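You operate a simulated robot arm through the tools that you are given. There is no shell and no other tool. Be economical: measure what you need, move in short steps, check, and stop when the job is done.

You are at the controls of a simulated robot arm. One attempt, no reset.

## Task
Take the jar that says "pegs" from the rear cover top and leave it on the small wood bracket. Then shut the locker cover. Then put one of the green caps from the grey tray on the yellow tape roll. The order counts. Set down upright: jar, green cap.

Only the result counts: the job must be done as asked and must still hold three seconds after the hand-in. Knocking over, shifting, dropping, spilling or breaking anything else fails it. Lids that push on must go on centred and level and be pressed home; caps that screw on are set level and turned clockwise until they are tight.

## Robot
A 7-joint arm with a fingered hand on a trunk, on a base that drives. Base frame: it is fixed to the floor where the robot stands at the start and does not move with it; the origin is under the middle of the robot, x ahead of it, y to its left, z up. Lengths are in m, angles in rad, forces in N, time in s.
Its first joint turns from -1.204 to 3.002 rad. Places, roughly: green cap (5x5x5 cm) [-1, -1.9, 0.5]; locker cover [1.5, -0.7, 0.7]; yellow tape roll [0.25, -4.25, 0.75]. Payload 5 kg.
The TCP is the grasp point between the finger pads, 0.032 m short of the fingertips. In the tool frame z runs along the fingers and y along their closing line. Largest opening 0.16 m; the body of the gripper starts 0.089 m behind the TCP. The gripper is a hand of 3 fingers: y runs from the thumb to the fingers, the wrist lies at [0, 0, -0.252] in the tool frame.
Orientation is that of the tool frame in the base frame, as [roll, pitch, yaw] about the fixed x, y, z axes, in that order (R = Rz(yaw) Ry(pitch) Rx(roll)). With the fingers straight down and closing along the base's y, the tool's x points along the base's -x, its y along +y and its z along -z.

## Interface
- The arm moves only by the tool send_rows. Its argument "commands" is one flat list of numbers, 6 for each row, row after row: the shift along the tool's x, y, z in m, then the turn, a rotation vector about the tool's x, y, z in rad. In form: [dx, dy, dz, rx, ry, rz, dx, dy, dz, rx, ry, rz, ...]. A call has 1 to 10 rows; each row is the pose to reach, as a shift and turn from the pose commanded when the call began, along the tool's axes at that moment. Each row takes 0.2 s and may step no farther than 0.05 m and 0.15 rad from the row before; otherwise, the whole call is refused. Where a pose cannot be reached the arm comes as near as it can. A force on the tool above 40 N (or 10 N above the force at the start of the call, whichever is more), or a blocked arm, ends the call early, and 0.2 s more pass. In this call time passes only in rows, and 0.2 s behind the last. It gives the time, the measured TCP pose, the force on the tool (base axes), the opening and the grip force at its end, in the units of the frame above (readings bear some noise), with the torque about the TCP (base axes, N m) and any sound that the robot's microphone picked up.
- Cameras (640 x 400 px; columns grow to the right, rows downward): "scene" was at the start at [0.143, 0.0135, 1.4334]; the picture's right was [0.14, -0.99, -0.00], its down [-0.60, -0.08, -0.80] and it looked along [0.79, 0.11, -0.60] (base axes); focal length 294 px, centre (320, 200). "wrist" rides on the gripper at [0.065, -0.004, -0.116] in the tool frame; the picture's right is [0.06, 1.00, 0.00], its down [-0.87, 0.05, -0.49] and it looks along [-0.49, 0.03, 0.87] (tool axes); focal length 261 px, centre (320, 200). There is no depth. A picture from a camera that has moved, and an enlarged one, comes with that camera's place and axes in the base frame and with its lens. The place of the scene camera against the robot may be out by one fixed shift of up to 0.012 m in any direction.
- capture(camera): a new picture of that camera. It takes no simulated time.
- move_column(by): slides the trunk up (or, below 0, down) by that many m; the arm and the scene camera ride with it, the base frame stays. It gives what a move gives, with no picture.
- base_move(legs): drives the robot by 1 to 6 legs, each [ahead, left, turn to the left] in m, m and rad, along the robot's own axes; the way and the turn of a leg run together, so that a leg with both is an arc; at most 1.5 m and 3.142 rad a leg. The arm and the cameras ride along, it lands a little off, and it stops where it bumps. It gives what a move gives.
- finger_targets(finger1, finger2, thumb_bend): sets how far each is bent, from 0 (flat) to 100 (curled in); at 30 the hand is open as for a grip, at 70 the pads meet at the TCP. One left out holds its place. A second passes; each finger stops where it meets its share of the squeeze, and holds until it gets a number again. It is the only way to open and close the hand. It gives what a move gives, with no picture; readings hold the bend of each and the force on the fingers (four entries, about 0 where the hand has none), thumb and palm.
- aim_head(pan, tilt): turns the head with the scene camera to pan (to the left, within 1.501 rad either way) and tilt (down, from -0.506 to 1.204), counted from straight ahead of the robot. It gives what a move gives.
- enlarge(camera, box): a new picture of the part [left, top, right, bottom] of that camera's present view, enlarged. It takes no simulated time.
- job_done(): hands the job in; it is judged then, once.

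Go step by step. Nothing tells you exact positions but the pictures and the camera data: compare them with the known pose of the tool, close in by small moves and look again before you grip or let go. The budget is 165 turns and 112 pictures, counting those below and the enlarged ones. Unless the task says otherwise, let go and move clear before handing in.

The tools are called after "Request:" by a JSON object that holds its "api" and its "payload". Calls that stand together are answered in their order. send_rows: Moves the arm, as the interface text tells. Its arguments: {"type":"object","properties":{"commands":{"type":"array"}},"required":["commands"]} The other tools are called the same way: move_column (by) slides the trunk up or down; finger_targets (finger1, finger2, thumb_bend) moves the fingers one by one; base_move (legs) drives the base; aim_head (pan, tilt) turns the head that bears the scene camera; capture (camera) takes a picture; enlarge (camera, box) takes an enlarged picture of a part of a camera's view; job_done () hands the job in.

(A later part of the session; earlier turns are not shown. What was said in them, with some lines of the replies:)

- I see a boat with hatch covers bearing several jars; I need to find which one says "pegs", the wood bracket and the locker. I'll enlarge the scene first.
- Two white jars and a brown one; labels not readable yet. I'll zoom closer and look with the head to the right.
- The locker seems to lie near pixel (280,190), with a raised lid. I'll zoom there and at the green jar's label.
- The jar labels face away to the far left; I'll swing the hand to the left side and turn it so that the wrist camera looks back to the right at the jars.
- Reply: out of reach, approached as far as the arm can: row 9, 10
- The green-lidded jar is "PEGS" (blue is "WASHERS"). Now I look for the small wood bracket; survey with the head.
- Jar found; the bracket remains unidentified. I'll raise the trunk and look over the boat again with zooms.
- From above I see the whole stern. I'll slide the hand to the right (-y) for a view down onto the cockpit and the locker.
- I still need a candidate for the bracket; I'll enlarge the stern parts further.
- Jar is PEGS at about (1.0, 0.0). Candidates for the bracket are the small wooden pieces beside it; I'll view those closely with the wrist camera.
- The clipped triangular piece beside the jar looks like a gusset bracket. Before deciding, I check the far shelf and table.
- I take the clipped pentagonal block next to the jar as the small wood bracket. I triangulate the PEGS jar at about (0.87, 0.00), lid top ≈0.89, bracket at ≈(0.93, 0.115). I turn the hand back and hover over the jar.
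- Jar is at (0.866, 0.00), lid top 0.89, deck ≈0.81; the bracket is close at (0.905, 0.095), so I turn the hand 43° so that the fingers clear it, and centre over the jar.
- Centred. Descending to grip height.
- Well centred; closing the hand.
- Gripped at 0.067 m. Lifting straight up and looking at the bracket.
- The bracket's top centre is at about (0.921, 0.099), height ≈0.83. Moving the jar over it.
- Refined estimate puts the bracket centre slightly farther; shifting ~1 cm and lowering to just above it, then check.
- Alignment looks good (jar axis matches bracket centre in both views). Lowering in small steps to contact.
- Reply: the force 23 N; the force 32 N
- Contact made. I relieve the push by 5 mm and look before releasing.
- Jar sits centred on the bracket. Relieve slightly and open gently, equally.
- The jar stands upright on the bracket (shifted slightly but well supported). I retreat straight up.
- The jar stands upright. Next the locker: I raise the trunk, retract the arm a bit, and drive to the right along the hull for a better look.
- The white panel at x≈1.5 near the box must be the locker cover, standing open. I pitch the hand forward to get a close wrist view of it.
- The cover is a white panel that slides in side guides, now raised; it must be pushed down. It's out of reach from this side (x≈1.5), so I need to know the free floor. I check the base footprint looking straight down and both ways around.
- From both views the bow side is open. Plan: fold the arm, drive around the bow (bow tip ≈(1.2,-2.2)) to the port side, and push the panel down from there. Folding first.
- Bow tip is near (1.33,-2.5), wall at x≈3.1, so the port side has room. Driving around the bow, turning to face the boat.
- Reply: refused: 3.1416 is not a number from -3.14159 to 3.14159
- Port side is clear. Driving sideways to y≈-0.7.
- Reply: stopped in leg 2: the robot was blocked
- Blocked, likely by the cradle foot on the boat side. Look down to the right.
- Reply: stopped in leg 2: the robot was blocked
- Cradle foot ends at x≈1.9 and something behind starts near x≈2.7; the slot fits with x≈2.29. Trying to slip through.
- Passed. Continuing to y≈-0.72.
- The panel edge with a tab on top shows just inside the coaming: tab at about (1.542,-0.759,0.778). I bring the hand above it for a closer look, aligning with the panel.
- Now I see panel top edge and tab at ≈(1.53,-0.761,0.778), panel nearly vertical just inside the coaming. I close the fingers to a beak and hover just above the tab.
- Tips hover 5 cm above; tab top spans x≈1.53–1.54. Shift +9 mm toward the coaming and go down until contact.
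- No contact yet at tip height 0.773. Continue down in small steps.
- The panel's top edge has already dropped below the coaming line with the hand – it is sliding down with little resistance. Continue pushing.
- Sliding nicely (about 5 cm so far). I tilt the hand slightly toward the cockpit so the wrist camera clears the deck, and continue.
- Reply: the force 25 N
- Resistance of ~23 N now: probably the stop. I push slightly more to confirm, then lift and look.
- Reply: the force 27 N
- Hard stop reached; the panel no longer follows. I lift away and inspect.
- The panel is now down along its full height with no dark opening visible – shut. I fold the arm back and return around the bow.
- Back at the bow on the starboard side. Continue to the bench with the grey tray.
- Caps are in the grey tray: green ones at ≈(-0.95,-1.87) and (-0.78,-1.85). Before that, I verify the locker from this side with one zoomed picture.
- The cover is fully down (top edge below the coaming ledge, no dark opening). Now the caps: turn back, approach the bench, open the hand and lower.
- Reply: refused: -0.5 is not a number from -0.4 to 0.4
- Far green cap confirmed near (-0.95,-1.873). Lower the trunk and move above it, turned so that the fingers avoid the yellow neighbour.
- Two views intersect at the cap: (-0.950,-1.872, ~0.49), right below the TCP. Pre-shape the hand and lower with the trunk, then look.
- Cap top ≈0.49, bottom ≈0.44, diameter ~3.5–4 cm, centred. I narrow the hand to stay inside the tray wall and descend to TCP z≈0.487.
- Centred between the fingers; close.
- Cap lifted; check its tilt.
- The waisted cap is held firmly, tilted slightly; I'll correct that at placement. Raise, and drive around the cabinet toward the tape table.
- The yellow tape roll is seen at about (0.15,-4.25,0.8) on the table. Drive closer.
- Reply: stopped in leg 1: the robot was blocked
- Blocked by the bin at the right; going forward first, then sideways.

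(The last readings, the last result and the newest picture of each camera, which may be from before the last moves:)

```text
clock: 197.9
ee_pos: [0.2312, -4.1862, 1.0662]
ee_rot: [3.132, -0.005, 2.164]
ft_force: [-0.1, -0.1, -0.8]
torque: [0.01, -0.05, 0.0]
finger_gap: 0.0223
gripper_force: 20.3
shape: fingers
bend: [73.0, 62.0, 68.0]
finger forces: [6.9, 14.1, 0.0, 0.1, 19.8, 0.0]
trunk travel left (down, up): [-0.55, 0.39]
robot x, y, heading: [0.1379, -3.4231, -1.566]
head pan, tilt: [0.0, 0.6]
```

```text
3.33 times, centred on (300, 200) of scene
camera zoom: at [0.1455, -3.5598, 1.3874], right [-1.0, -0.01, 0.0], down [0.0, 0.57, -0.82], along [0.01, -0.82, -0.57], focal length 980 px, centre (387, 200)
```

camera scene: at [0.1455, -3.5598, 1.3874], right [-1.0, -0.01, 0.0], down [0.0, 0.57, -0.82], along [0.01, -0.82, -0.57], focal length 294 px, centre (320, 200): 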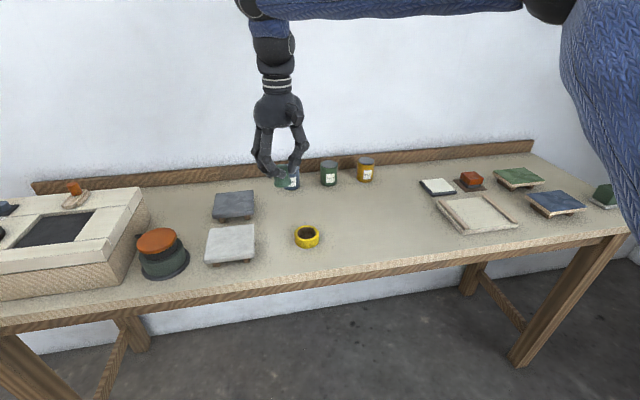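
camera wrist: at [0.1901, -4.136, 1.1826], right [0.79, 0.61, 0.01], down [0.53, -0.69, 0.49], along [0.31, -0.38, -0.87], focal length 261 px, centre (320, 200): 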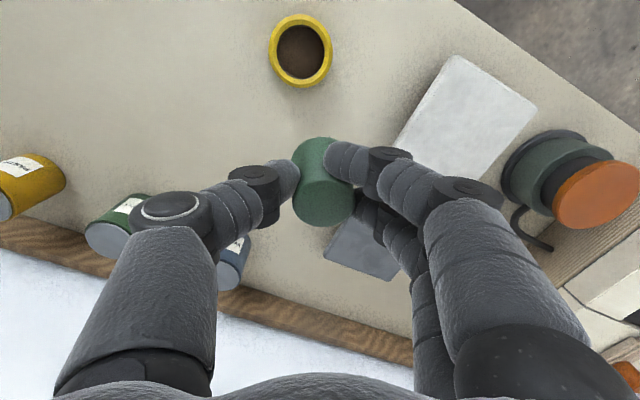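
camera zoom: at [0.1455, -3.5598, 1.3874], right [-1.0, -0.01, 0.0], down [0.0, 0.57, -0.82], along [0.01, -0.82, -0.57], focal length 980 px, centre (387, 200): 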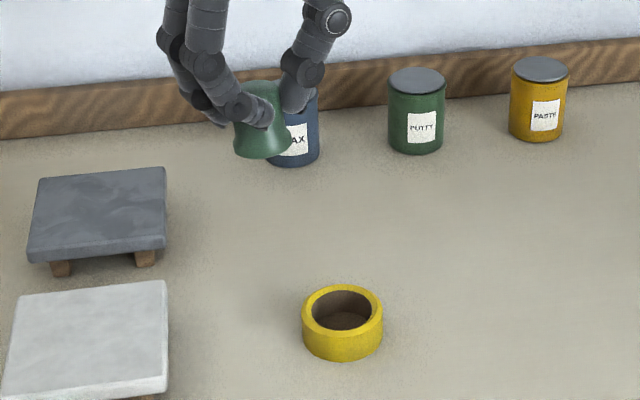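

The tape roll has a shallow core; the cap (≈5 cm flared base) goes centred on it. I check the cap's tilt closely first.

Request:
{"api": "enlarge", "payload": {"camera": "scene", "box": [270, 150, 310, 190]}}

Request:
{"api": "enlarge", "payload": {"camera": "wrist", "box": [240, 0, 400, 240]}}

```text
10.00 times, centred on (290, 170) of scene
camera zoom: at [0.1455, -3.5598, 1.3874], right [-1.0, -0.01, 0.0], down [0.0, 0.57, -0.82], along [0.01, -0.82, -0.57], focal length 2940 px, centre (620, 500)
```

zoom: 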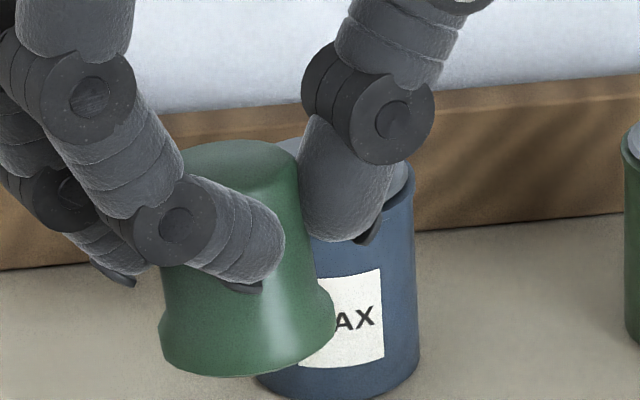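

```text
1.67 times, centred on (320, 120) of wrist
camera zoom: at [0.1901, -4.136, 1.1826], right [0.79, 0.61, 0.01], down [0.53, -0.69, 0.49], along [0.31, -0.38, -0.87], focal length 434 px, centre (320, 333)
```

zoom: 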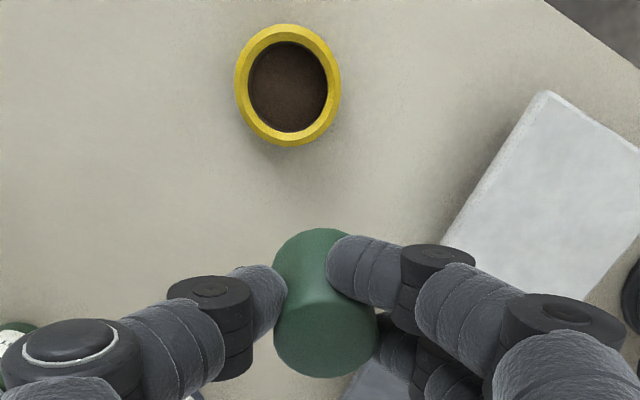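

Triangulation gives the tape top at z≈0.88, centre ≈(0.177,-4.143), outer ≈6.3 cm. I level the cap (≈9°) and move over the roll.

Request:
{"api": "send_rows", "payload": {"commands": [0.033, -0.011, 0, -0.08, 0, 0, 0.0657, -0.0215, 0, -0.155, 0, 0]}}

Request:
{"api": "enlarge", "payload": {"camera": "wrist", "box": [240, 60, 400, 240]}}

Request:
{"api": "enlarge", "payload": {"camera": "scene", "box": [260, 150, 350, 250]}}

```text
clock: 198.5
ee_pos: [0.1785, -4.1432, 1.0678]
ee_rot: [2.976, -0.002, 2.165]
ft_force: [0.5, 0.4, -0.1]
torque: [-0.04, -0.02, 0.04]
finger_gap: 0.0222
gripper_force: 20.4
shape: fingers
bend: [73.0, 62.0, 68.0]
finger forces: [6.9, 14.0, 0.0, 0.0, 19.8, 0.0]
trunk travel left (down, up): [-0.55, 0.39]
robot x, y, heading: [0.1442, -3.4224, -1.567]
head pan, tilt: [0.0, 0.6]
```

```text
2.22 times, centred on (320, 150) of wrist
camera zoom: at [0.122, -4.1027, 1.1808], right [0.78, 0.6, 0.17], down [0.47, -0.74, 0.49], along [0.42, -0.31, -0.86], focal length 579 px, centre (320, 311)
```

zoom: 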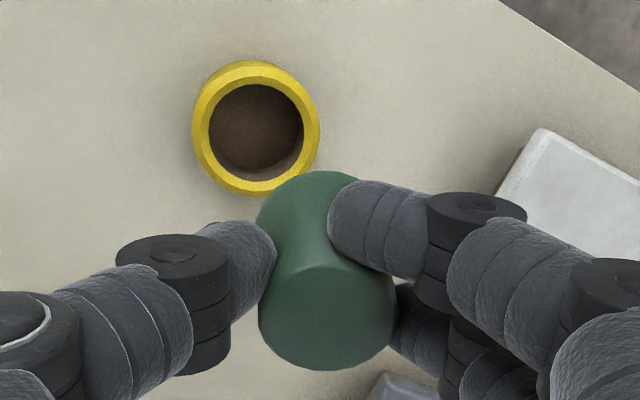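

```text
4.00 times, centred on (305, 200) of scene
camera zoom: at [0.1463, -3.5597, 1.3875], right [-1.0, -0.01, 0.0], down [0.0, 0.57, -0.82], along [0.01, -0.82, -0.57], focal length 1176 px, centre (380, 200)
```

zoom: 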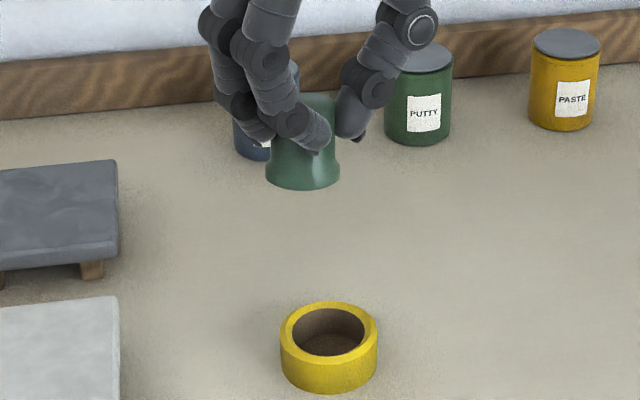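

Cap now level. Relative measurement says it needs (-10,-4) mm; I shift and lower 9 cm, then check again.

Request:
{"api": "send_rows", "payload": {"commands": [0.001, -0.012, 0.04, 0, 0, 0, 0.0021, -0.0252, 0.087, 0, 0, 0]}}

Request:
{"api": "enlarge", "payload": {"camera": "wrist", "box": [240, 60, 400, 240]}}

Request:
{"api": "enlarge", "payload": {"camera": "scene", "box": [275, 190, 335, 250]}}

```text
clock: 199.1
ee_pos: [0.1682, -4.1468, 0.9772]
ee_rot: [2.976, -0.004, 2.163]
ft_force: [-0.2, 0.1, -0.8]
torque: [0.03, 0.0, 0.02]
finger_gap: 0.0223
gripper_force: 20.6
shape: fingers
bend: [73.0, 62.0, 68.0]
finger forces: [6.9, 14.1, 0.0, 0.0, 19.7, 0.0]
trunk travel left (down, up): [-0.55, 0.39]
robot x, y, heading: [0.139, -3.4255, -1.569]
head pan, tilt: [0.0, 0.6]
```

```text
2.22 times, centred on (320, 150) of wrist
camera zoom: at [0.1115, -4.1072, 1.0905], right [0.78, 0.6, 0.17], down [0.46, -0.74, 0.49], along [0.42, -0.31, -0.86], focal length 579 px, centre (320, 311)
```

zoom: 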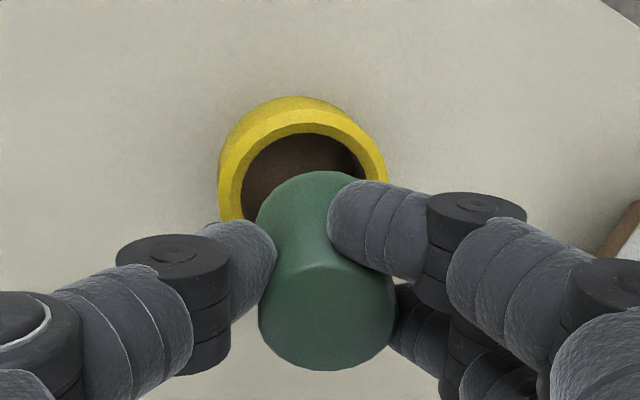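

```text
6.67 times, centred on (305, 220) of scene
camera zoom: at [0.1465, -3.5605, 1.3875], right [-1.0, -0.01, 0.0], down [0.0, 0.57, -0.82], along [0.01, -0.82, -0.57], focal length 1960 px, centre (420, 67)
```

zoom: 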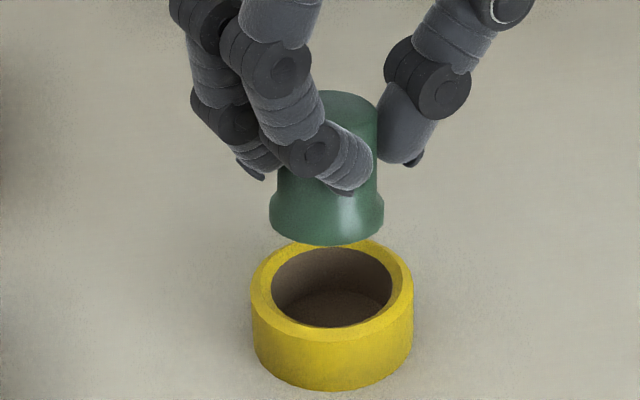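

Aligned within ~2 mm in both views. Lower further in small steps, watching force.

Request:
{"api": "send_rows", "payload": {"commands": [-0.0008, 0.0, 0.008, 0, 0, 0, -0.0008, -0.0021, 0.0165, 0, 0, 0, -0.0008, -0.0029, 0.0247, 0, 0, 0]}}

Request:
{"api": "enlarge", "payload": {"camera": "scene", "box": [275, 190, 335, 250]}}

```text
clock: 199.9
ee_pos: [0.168, -4.1475, 0.9508]
ee_rot: [2.975, -0.004, 2.165]
ft_force: [-0.8, -0.2, 0.1]
torque: [-0.01, -0.03, 0.01]
finger_gap: 0.0223
gripper_force: 20.3
shape: fingers
bend: [73.0, 62.0, 68.0]
finger forces: [7.0, 14.1, 0.1, 0.0, 19.7, 0.0]
trunk travel left (down, up): [-0.55, 0.39]
robot x, y, heading: [0.1421, -3.4221, -1.567]
head pan, tilt: [0.0, 0.6]
```

```text
6.67 times, centred on (305, 220) of scene
camera zoom: at [0.1465, -3.5602, 1.3874], right [-1.0, -0.01, 0.0], down [0.0, 0.57, -0.82], along [0.01, -0.82, -0.57], focal length 1960 px, centre (420, 67)
```

zoom: 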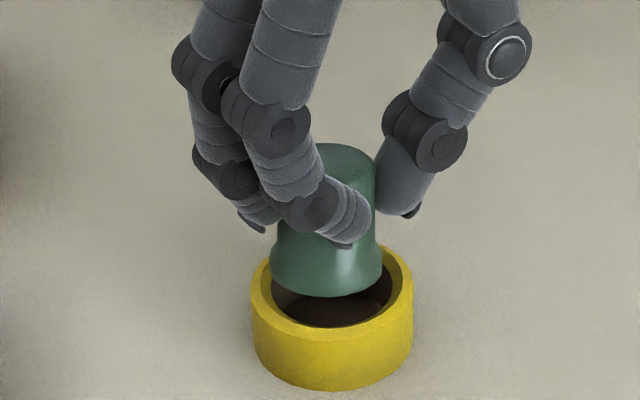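

Shift 2 mm toward -x and lower another 8 mm, then check in both views.

Request:
{"api": "send_rows", "payload": {"commands": [0.0011, -0.0029, 0.0079, 0, 0, 0]}}

Request:
{"api": "enlarge", "payload": {"camera": "wrist", "box": [260, 80, 380, 200]}}

Request:
{"api": "enlarge", "payload": {"camera": "scene", "box": [285, 210, 325, 250]}}

```text
clock: 200.3
ee_pos: [0.1673, -4.1479, 0.944]
ee_rot: [2.975, -0.001, 2.164]
ft_force: [0.1, -0.7, -0.8]
torque: [0.03, 0.02, 0.01]
finger_gap: 0.022
gripper_force: 21.3
shape: fingers
bend: [73.0, 62.0, 68.0]
finger forces: [7.1, 14.1, 0.1, 0.0, 19.7, 0.0]
trunk travel left (down, up): [-0.55, 0.39]
robot x, y, heading: [0.1373, -3.4243, -1.56]
head pan, tilt: [0.0, 0.6]
```

```text
3.33 times, centred on (320, 140) of wrist
camera zoom: at [0.1104, -4.1075, 1.0573], right [0.78, 0.6, 0.16], down [0.46, -0.74, 0.49], along [0.42, -0.31, -0.86], focal length 869 px, centre (320, 400)
```

zoom: 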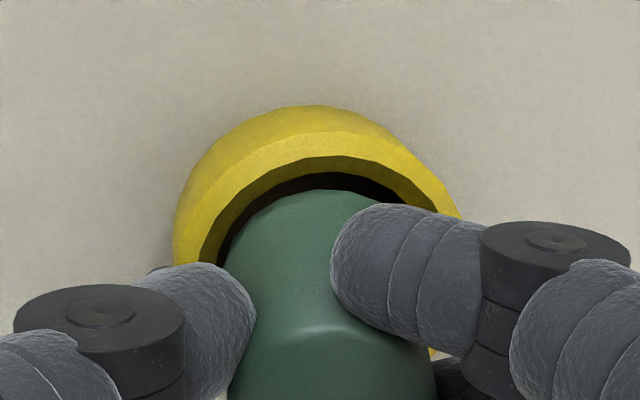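

```text
10.00 times, centred on (305, 230) of scene
camera zoom: at [0.1463, -3.5603, 1.3874], right [-1.0, -0.01, 0.0], down [0.0, 0.57, -0.82], along [0.01, -0.82, -0.57], focal length 2940 px, centre (470, -100)
```

zoom: 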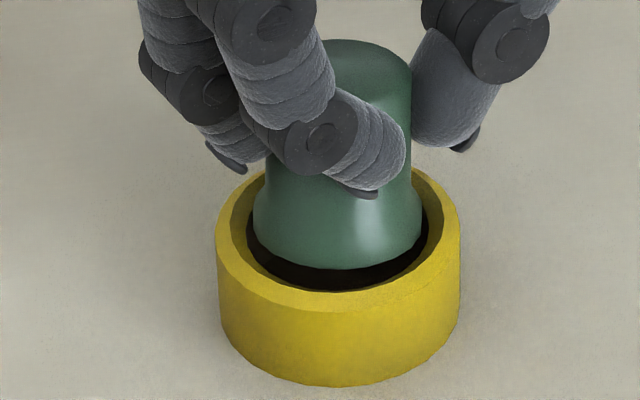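

Very well centred: the rim fits symmetrically over the core. Lowering step by step with force check.

Request:
{"api": "send_rows", "payload": {"commands": [0, -0.0007, 0.004, 0, 0, 0, 0, -0.0014, 0.0079, 0, 0, 0]}}

Request:
{"api": "send_rows", "payload": {"commands": [0, -0.0005, 0.003, 0, 0, 0]}}

Request:
{"api": "enlarge", "payload": {"camera": "scene", "box": [285, 210, 325, 250]}}

```text
clock: 200.9
ee_pos: [0.1674, -4.1465, 0.936]
ee_rot: [2.975, -0.002, 2.164]
ft_force: [-0.5, -0.2, -0.8]
torque: [-0.02, -0.02, -0.03]
finger_gap: 0.0219
gripper_force: 20.0
shape: fingers
bend: [73.0, 62.0, 68.0]
finger forces: [7.1, 14.1, 0.0, 0.0, 19.6, 0.0]
trunk travel left (down, up): [-0.55, 0.39]
robot x, y, heading: [0.137, -3.4239, -1.565]
head pan, tilt: [0.0, 0.6]
```

```text
clock: 201.3
ee_pos: [0.1667, -4.1478, 0.9332]
ee_rot: [2.975, -0.004, 2.163]
ft_force: [0.5, 0.4, 0.1]
torque: [0.02, 0.02, -0.01]
finger_gap: 0.0223
gripper_force: 19.9
shape: fingers
bend: [73.0, 62.0, 68.0]
finger forces: [7.1, 14.0, 0.1, 0.0, 19.7, 0.0]
trunk travel left (down, up): [-0.55, 0.39]
robot x, y, heading: [0.14, -3.4242, -1.566]
head pan, tilt: [0.0, 0.6]
```

```text
10.00 times, centred on (305, 230) of scene
camera zoom: at [0.1465, -3.5599, 1.3875], right [-1.0, -0.01, 0.0], down [0.0, 0.57, -0.82], along [0.01, -0.82, -0.57], focal length 2940 px, centre (470, -100)
```

zoom: 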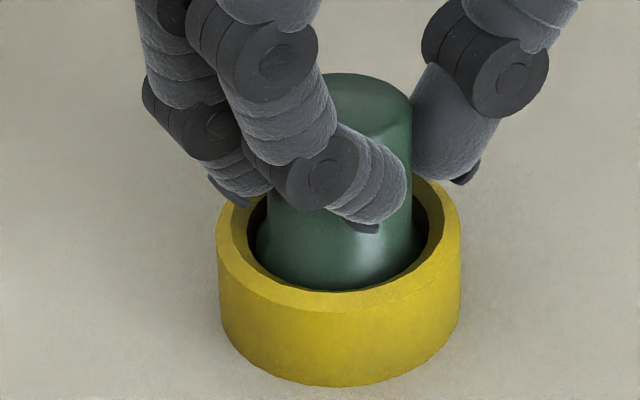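

The cap is entering the core, still centred. Continue down until contact (few pictures left, using force).

Request:
{"api": "send_rows", "payload": {"commands": [0, -0.0005, 0.003, 0, 0, 0, 0, -0.001, 0.006, 0, 0, 0]}}

Request:
{"api": "send_rows", "payload": {"commands": [0, -0.0005, 0.003, 0, 0, 0]}}

Request:
{"api": "send_rows", "payload": {"commands": [0, -0.0005, 0.003, 0, 0, 0]}}

```text
clock: 201.9
ee_pos: [0.168, -4.147, 0.9275]
ee_rot: [2.977, -0.002, 2.163]
ft_force: [0.6, 0.4, 0.7]
torque: [-0.01, 0.0, 0.0]
finger_gap: 0.0222
gripper_force: 20.6
shape: fingers
bend: [73.0, 62.0, 68.0]
finger forces: [7.1, 14.0, 0.0, 0.0, 19.7, 0.0]
trunk travel left (down, up): [-0.55, 0.39]
robot x, y, heading: [0.141, -3.4169, -1.564]
head pan, tilt: [0.0, 0.6]
```

```text
clock: 202.3
ee_pos: [0.1673, -4.1474, 0.9247]
ee_rot: [2.975, -0.002, 2.164]
ft_force: [-2.2, -2.2, 12.2]
torque: [-0.23, 0.26, -0.02]
finger_gap: 0.0219
gripper_force: 28.4
shape: fingers
bend: [73.0, 62.0, 68.0]
finger forces: [8.2, 14.6, 0.2, 0.0, 34.4, 0.1]
trunk travel left (down, up): [-0.55, 0.39]
robot x, y, heading: [0.1382, -3.4234, -1.566]
head pan, tilt: [0.0, 0.6]
```

```text
clock: 202.7
ee_pos: [0.1655, -4.1477, 0.9244]
ee_rot: [2.978, -0.002, 2.164]
ft_force: [-5.3, -6.5, 33.3]
torque: [-0.66, 0.55, 0.04]
finger_gap: 0.0212
gripper_force: 41.0
shape: fingers
bend: [73.0, 62.0, 70.0]
finger forces: [9.5, 15.5, 0.0, 0.1, 56.5, 0.0]
trunk travel left (down, up): [-0.55, 0.39]
robot x, y, heading: [0.1386, -3.4247, -1.568]
head pan, tilt: [0.0, 0.6]
```

The thumb tip is touching the tape's rim while the cap's base is inside the core. I back off 4 mm and look once.

Request:
{"api": "send_rows", "payload": {"commands": [0, 0.0009, -0.0055, 0, 0, 0]}}

Request:
{"api": "enlarge", "payload": {"camera": "scene", "box": [280, 200, 330, 250]}}

```text
clock: 203.1
ee_pos: [0.1664, -4.1467, 0.9237]
ee_rot: [2.977, -0.005, 2.165]
ft_force: [0.4, 0.8, 3.6]
torque: [-0.08, 0.01, 0.0]
finger_gap: 0.0216
gripper_force: 23.1
shape: fingers
bend: [73.0, 62.0, 69.0]
finger forces: [8.2, 13.6, 0.0, 0.0, 24.3, 0.0]
trunk travel left (down, up): [-0.55, 0.39]
robot x, y, heading: [0.1404, -3.4212, -1.56]
head pan, tilt: [0.0, 0.6]
```

```text
8.00 times, centred on (305, 225) of scene
camera zoom: at [0.1467, -3.5594, 1.387], right [-1.0, -0.01, 0.0], down [0.0, 0.56, -0.83], along [0.01, -0.83, -0.56], focal length 2352 px, centre (440, 0)
```

zoom: 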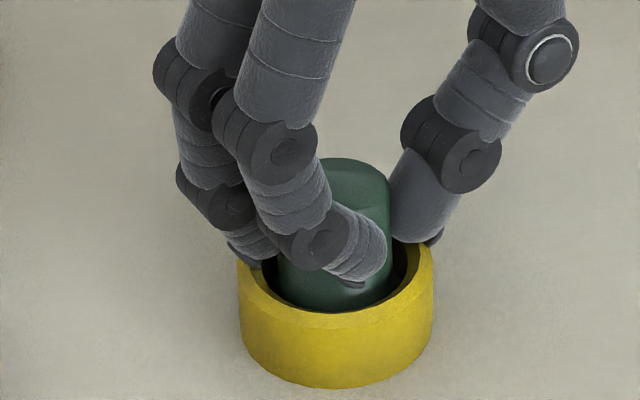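

The cap stands upright in the core of the roll. Relieve slightly and open gently.

Request:
{"api": "send_rows", "payload": {"commands": [0, 0.0003, -0.002, 0, 0, 0]}}

Request:
{"api": "finger_targets", "payload": {"finger1": 67, "finger2": 57, "thumb_bend": 64}}

Request:
{"api": "finger_targets", "payload": {"finger1": 54, "finger2": 52, "thumb_bend": 54}}

```text
clock: 203.5
ee_pos: [0.1679, -4.1471, 0.9276]
ee_rot: [2.978, -0.003, 2.166]
ft_force: [0.6, -0.2, -0.1]
torque: [-0.03, 0.03, 0.01]
finger_gap: 0.0218
gripper_force: 19.8
shape: fingers
bend: [73.0, 62.0, 69.0]
finger forces: [7.9, 12.5, 0.1, 0.0, 18.7, 0.0]
trunk travel left (down, up): [-0.55, 0.39]
robot x, y, heading: [0.1374, -3.4218, -1.568]
head pan, tilt: [0.0, 0.6]
```

```text
clock: 204.5
ee_pos: [0.1667, -4.1471, 0.9282]
ee_rot: [2.977, -0.005, 2.165]
ft_force: [0.3, 0.1, -0.2]
torque: [0.02, 0.01, 0.01]
finger_gap: 0.0271
gripper_force: 0.0
shape: fingers
bend: [67.0, 56.0, 64.0]
finger forces: [0.2, 0.1, 0.1, 0.0, 0.0, 0.0]
trunk travel left (down, up): [-0.55, 0.39]
robot x, y, heading: [0.1412, -3.4212, -1.57]
head pan, tilt: [0.0, 0.6]
```

```text
clock: 205.5
ee_pos: [0.167, -4.1474, 0.9281]
ee_rot: [2.975, -0.003, 2.165]
ft_force: [0.1, -0.2, 0.6]
torque: [0.02, -0.01, -0.01]
finger_gap: 0.0703
gripper_force: 0.0
shape: fingers
bend: [54.0, 52.0, 54.0]
finger forces: [0.0, 0.0, 0.0, 0.1, 0.0, 0.0]
trunk travel left (down, up): [-0.55, 0.39]
robot x, y, heading: [0.1413, -3.4224, -1.569]
head pan, tilt: [0.0, 0.6]
```

Released without force. Lift straight up and look.

Request:
{"api": "send_rows", "payload": {"commands": [0, 0.0049, -0.0296, 0, 0, 0, 0, 0.0115, -0.069, 0, 0, 0, 0, 0.018, -0.1085, 0, 0, 0, 0, 0.0247, -0.148, 0, 0, 0]}}

Request:
{"api": "enlarge", "payload": {"camera": "scene", "box": [270, 180, 350, 260]}}

```text
clock: 206.5
ee_pos: [0.1669, -4.147, 1.08]
ee_rot: [2.979, -0.004, 2.166]
ft_force: [0.3, -0.2, 0.0]
torque: [0.0, 0.02, -0.01]
finger_gap: 0.0705
gripper_force: 0.1
shape: fingers
bend: [54.0, 52.0, 54.0]
finger forces: [0.1, 0.0, 0.0, 0.0, 0.0, 0.0]
trunk travel left (down, up): [-0.55, 0.39]
robot x, y, heading: [0.1397, -3.4235, -1.569]
head pan, tilt: [0.0, 0.6]
```

```text
5.00 times, centred on (310, 220) of scene
camera zoom: at [0.1469, -3.5586, 1.3875], right [-1.0, -0.01, 0.0], down [0.0, 0.56, -0.83], along [0.01, -0.83, -0.56], focal length 1470 px, centre (370, 100)
```

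zoom: 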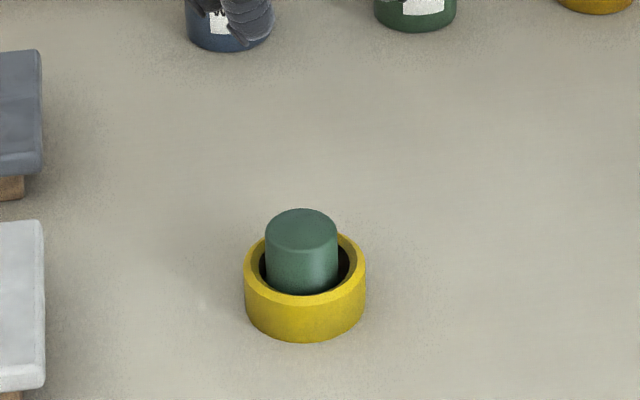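

The green cap stands upright, seated in the yellow tape roll; the jar and the locker cover are done and the hand is clear. Handing in.

Request:
{"api": "job_done", "payload": {}}

```text
The job is handed in.
```

I did all three steps in the order you asked and handed the job in. The result came back only as "handed in", so I don't know how it was judged.

- **Jar:** The "PEGS" jar is the one with the green lid. It stands upright on the clipped wooden block next to where it was. I took that block to be the small wood bracket, but nothing in the scene is labelled, so that is my best guess. The jar slipped about 1 cm off centre as I let go, but its weight is still over the block.
- **Locker cover:** I took the white sliding panel to be the locker cover. I pushed it down to a hard stop, and no gap shows below it. I left the orange latch beside it as it was.
- **Green cap:** The cap is upright on the yellow tape roll. Its base is slightly smaller than the hole in the roll, so it sits down inside the core, not on top of the rim.

The base was stopped by contact three times while driving around: twice in the gap on the far side of the boat and once beside the bin. I saw nothing moved or knocked over in the pictures I took, but I didn't check those spots closely.
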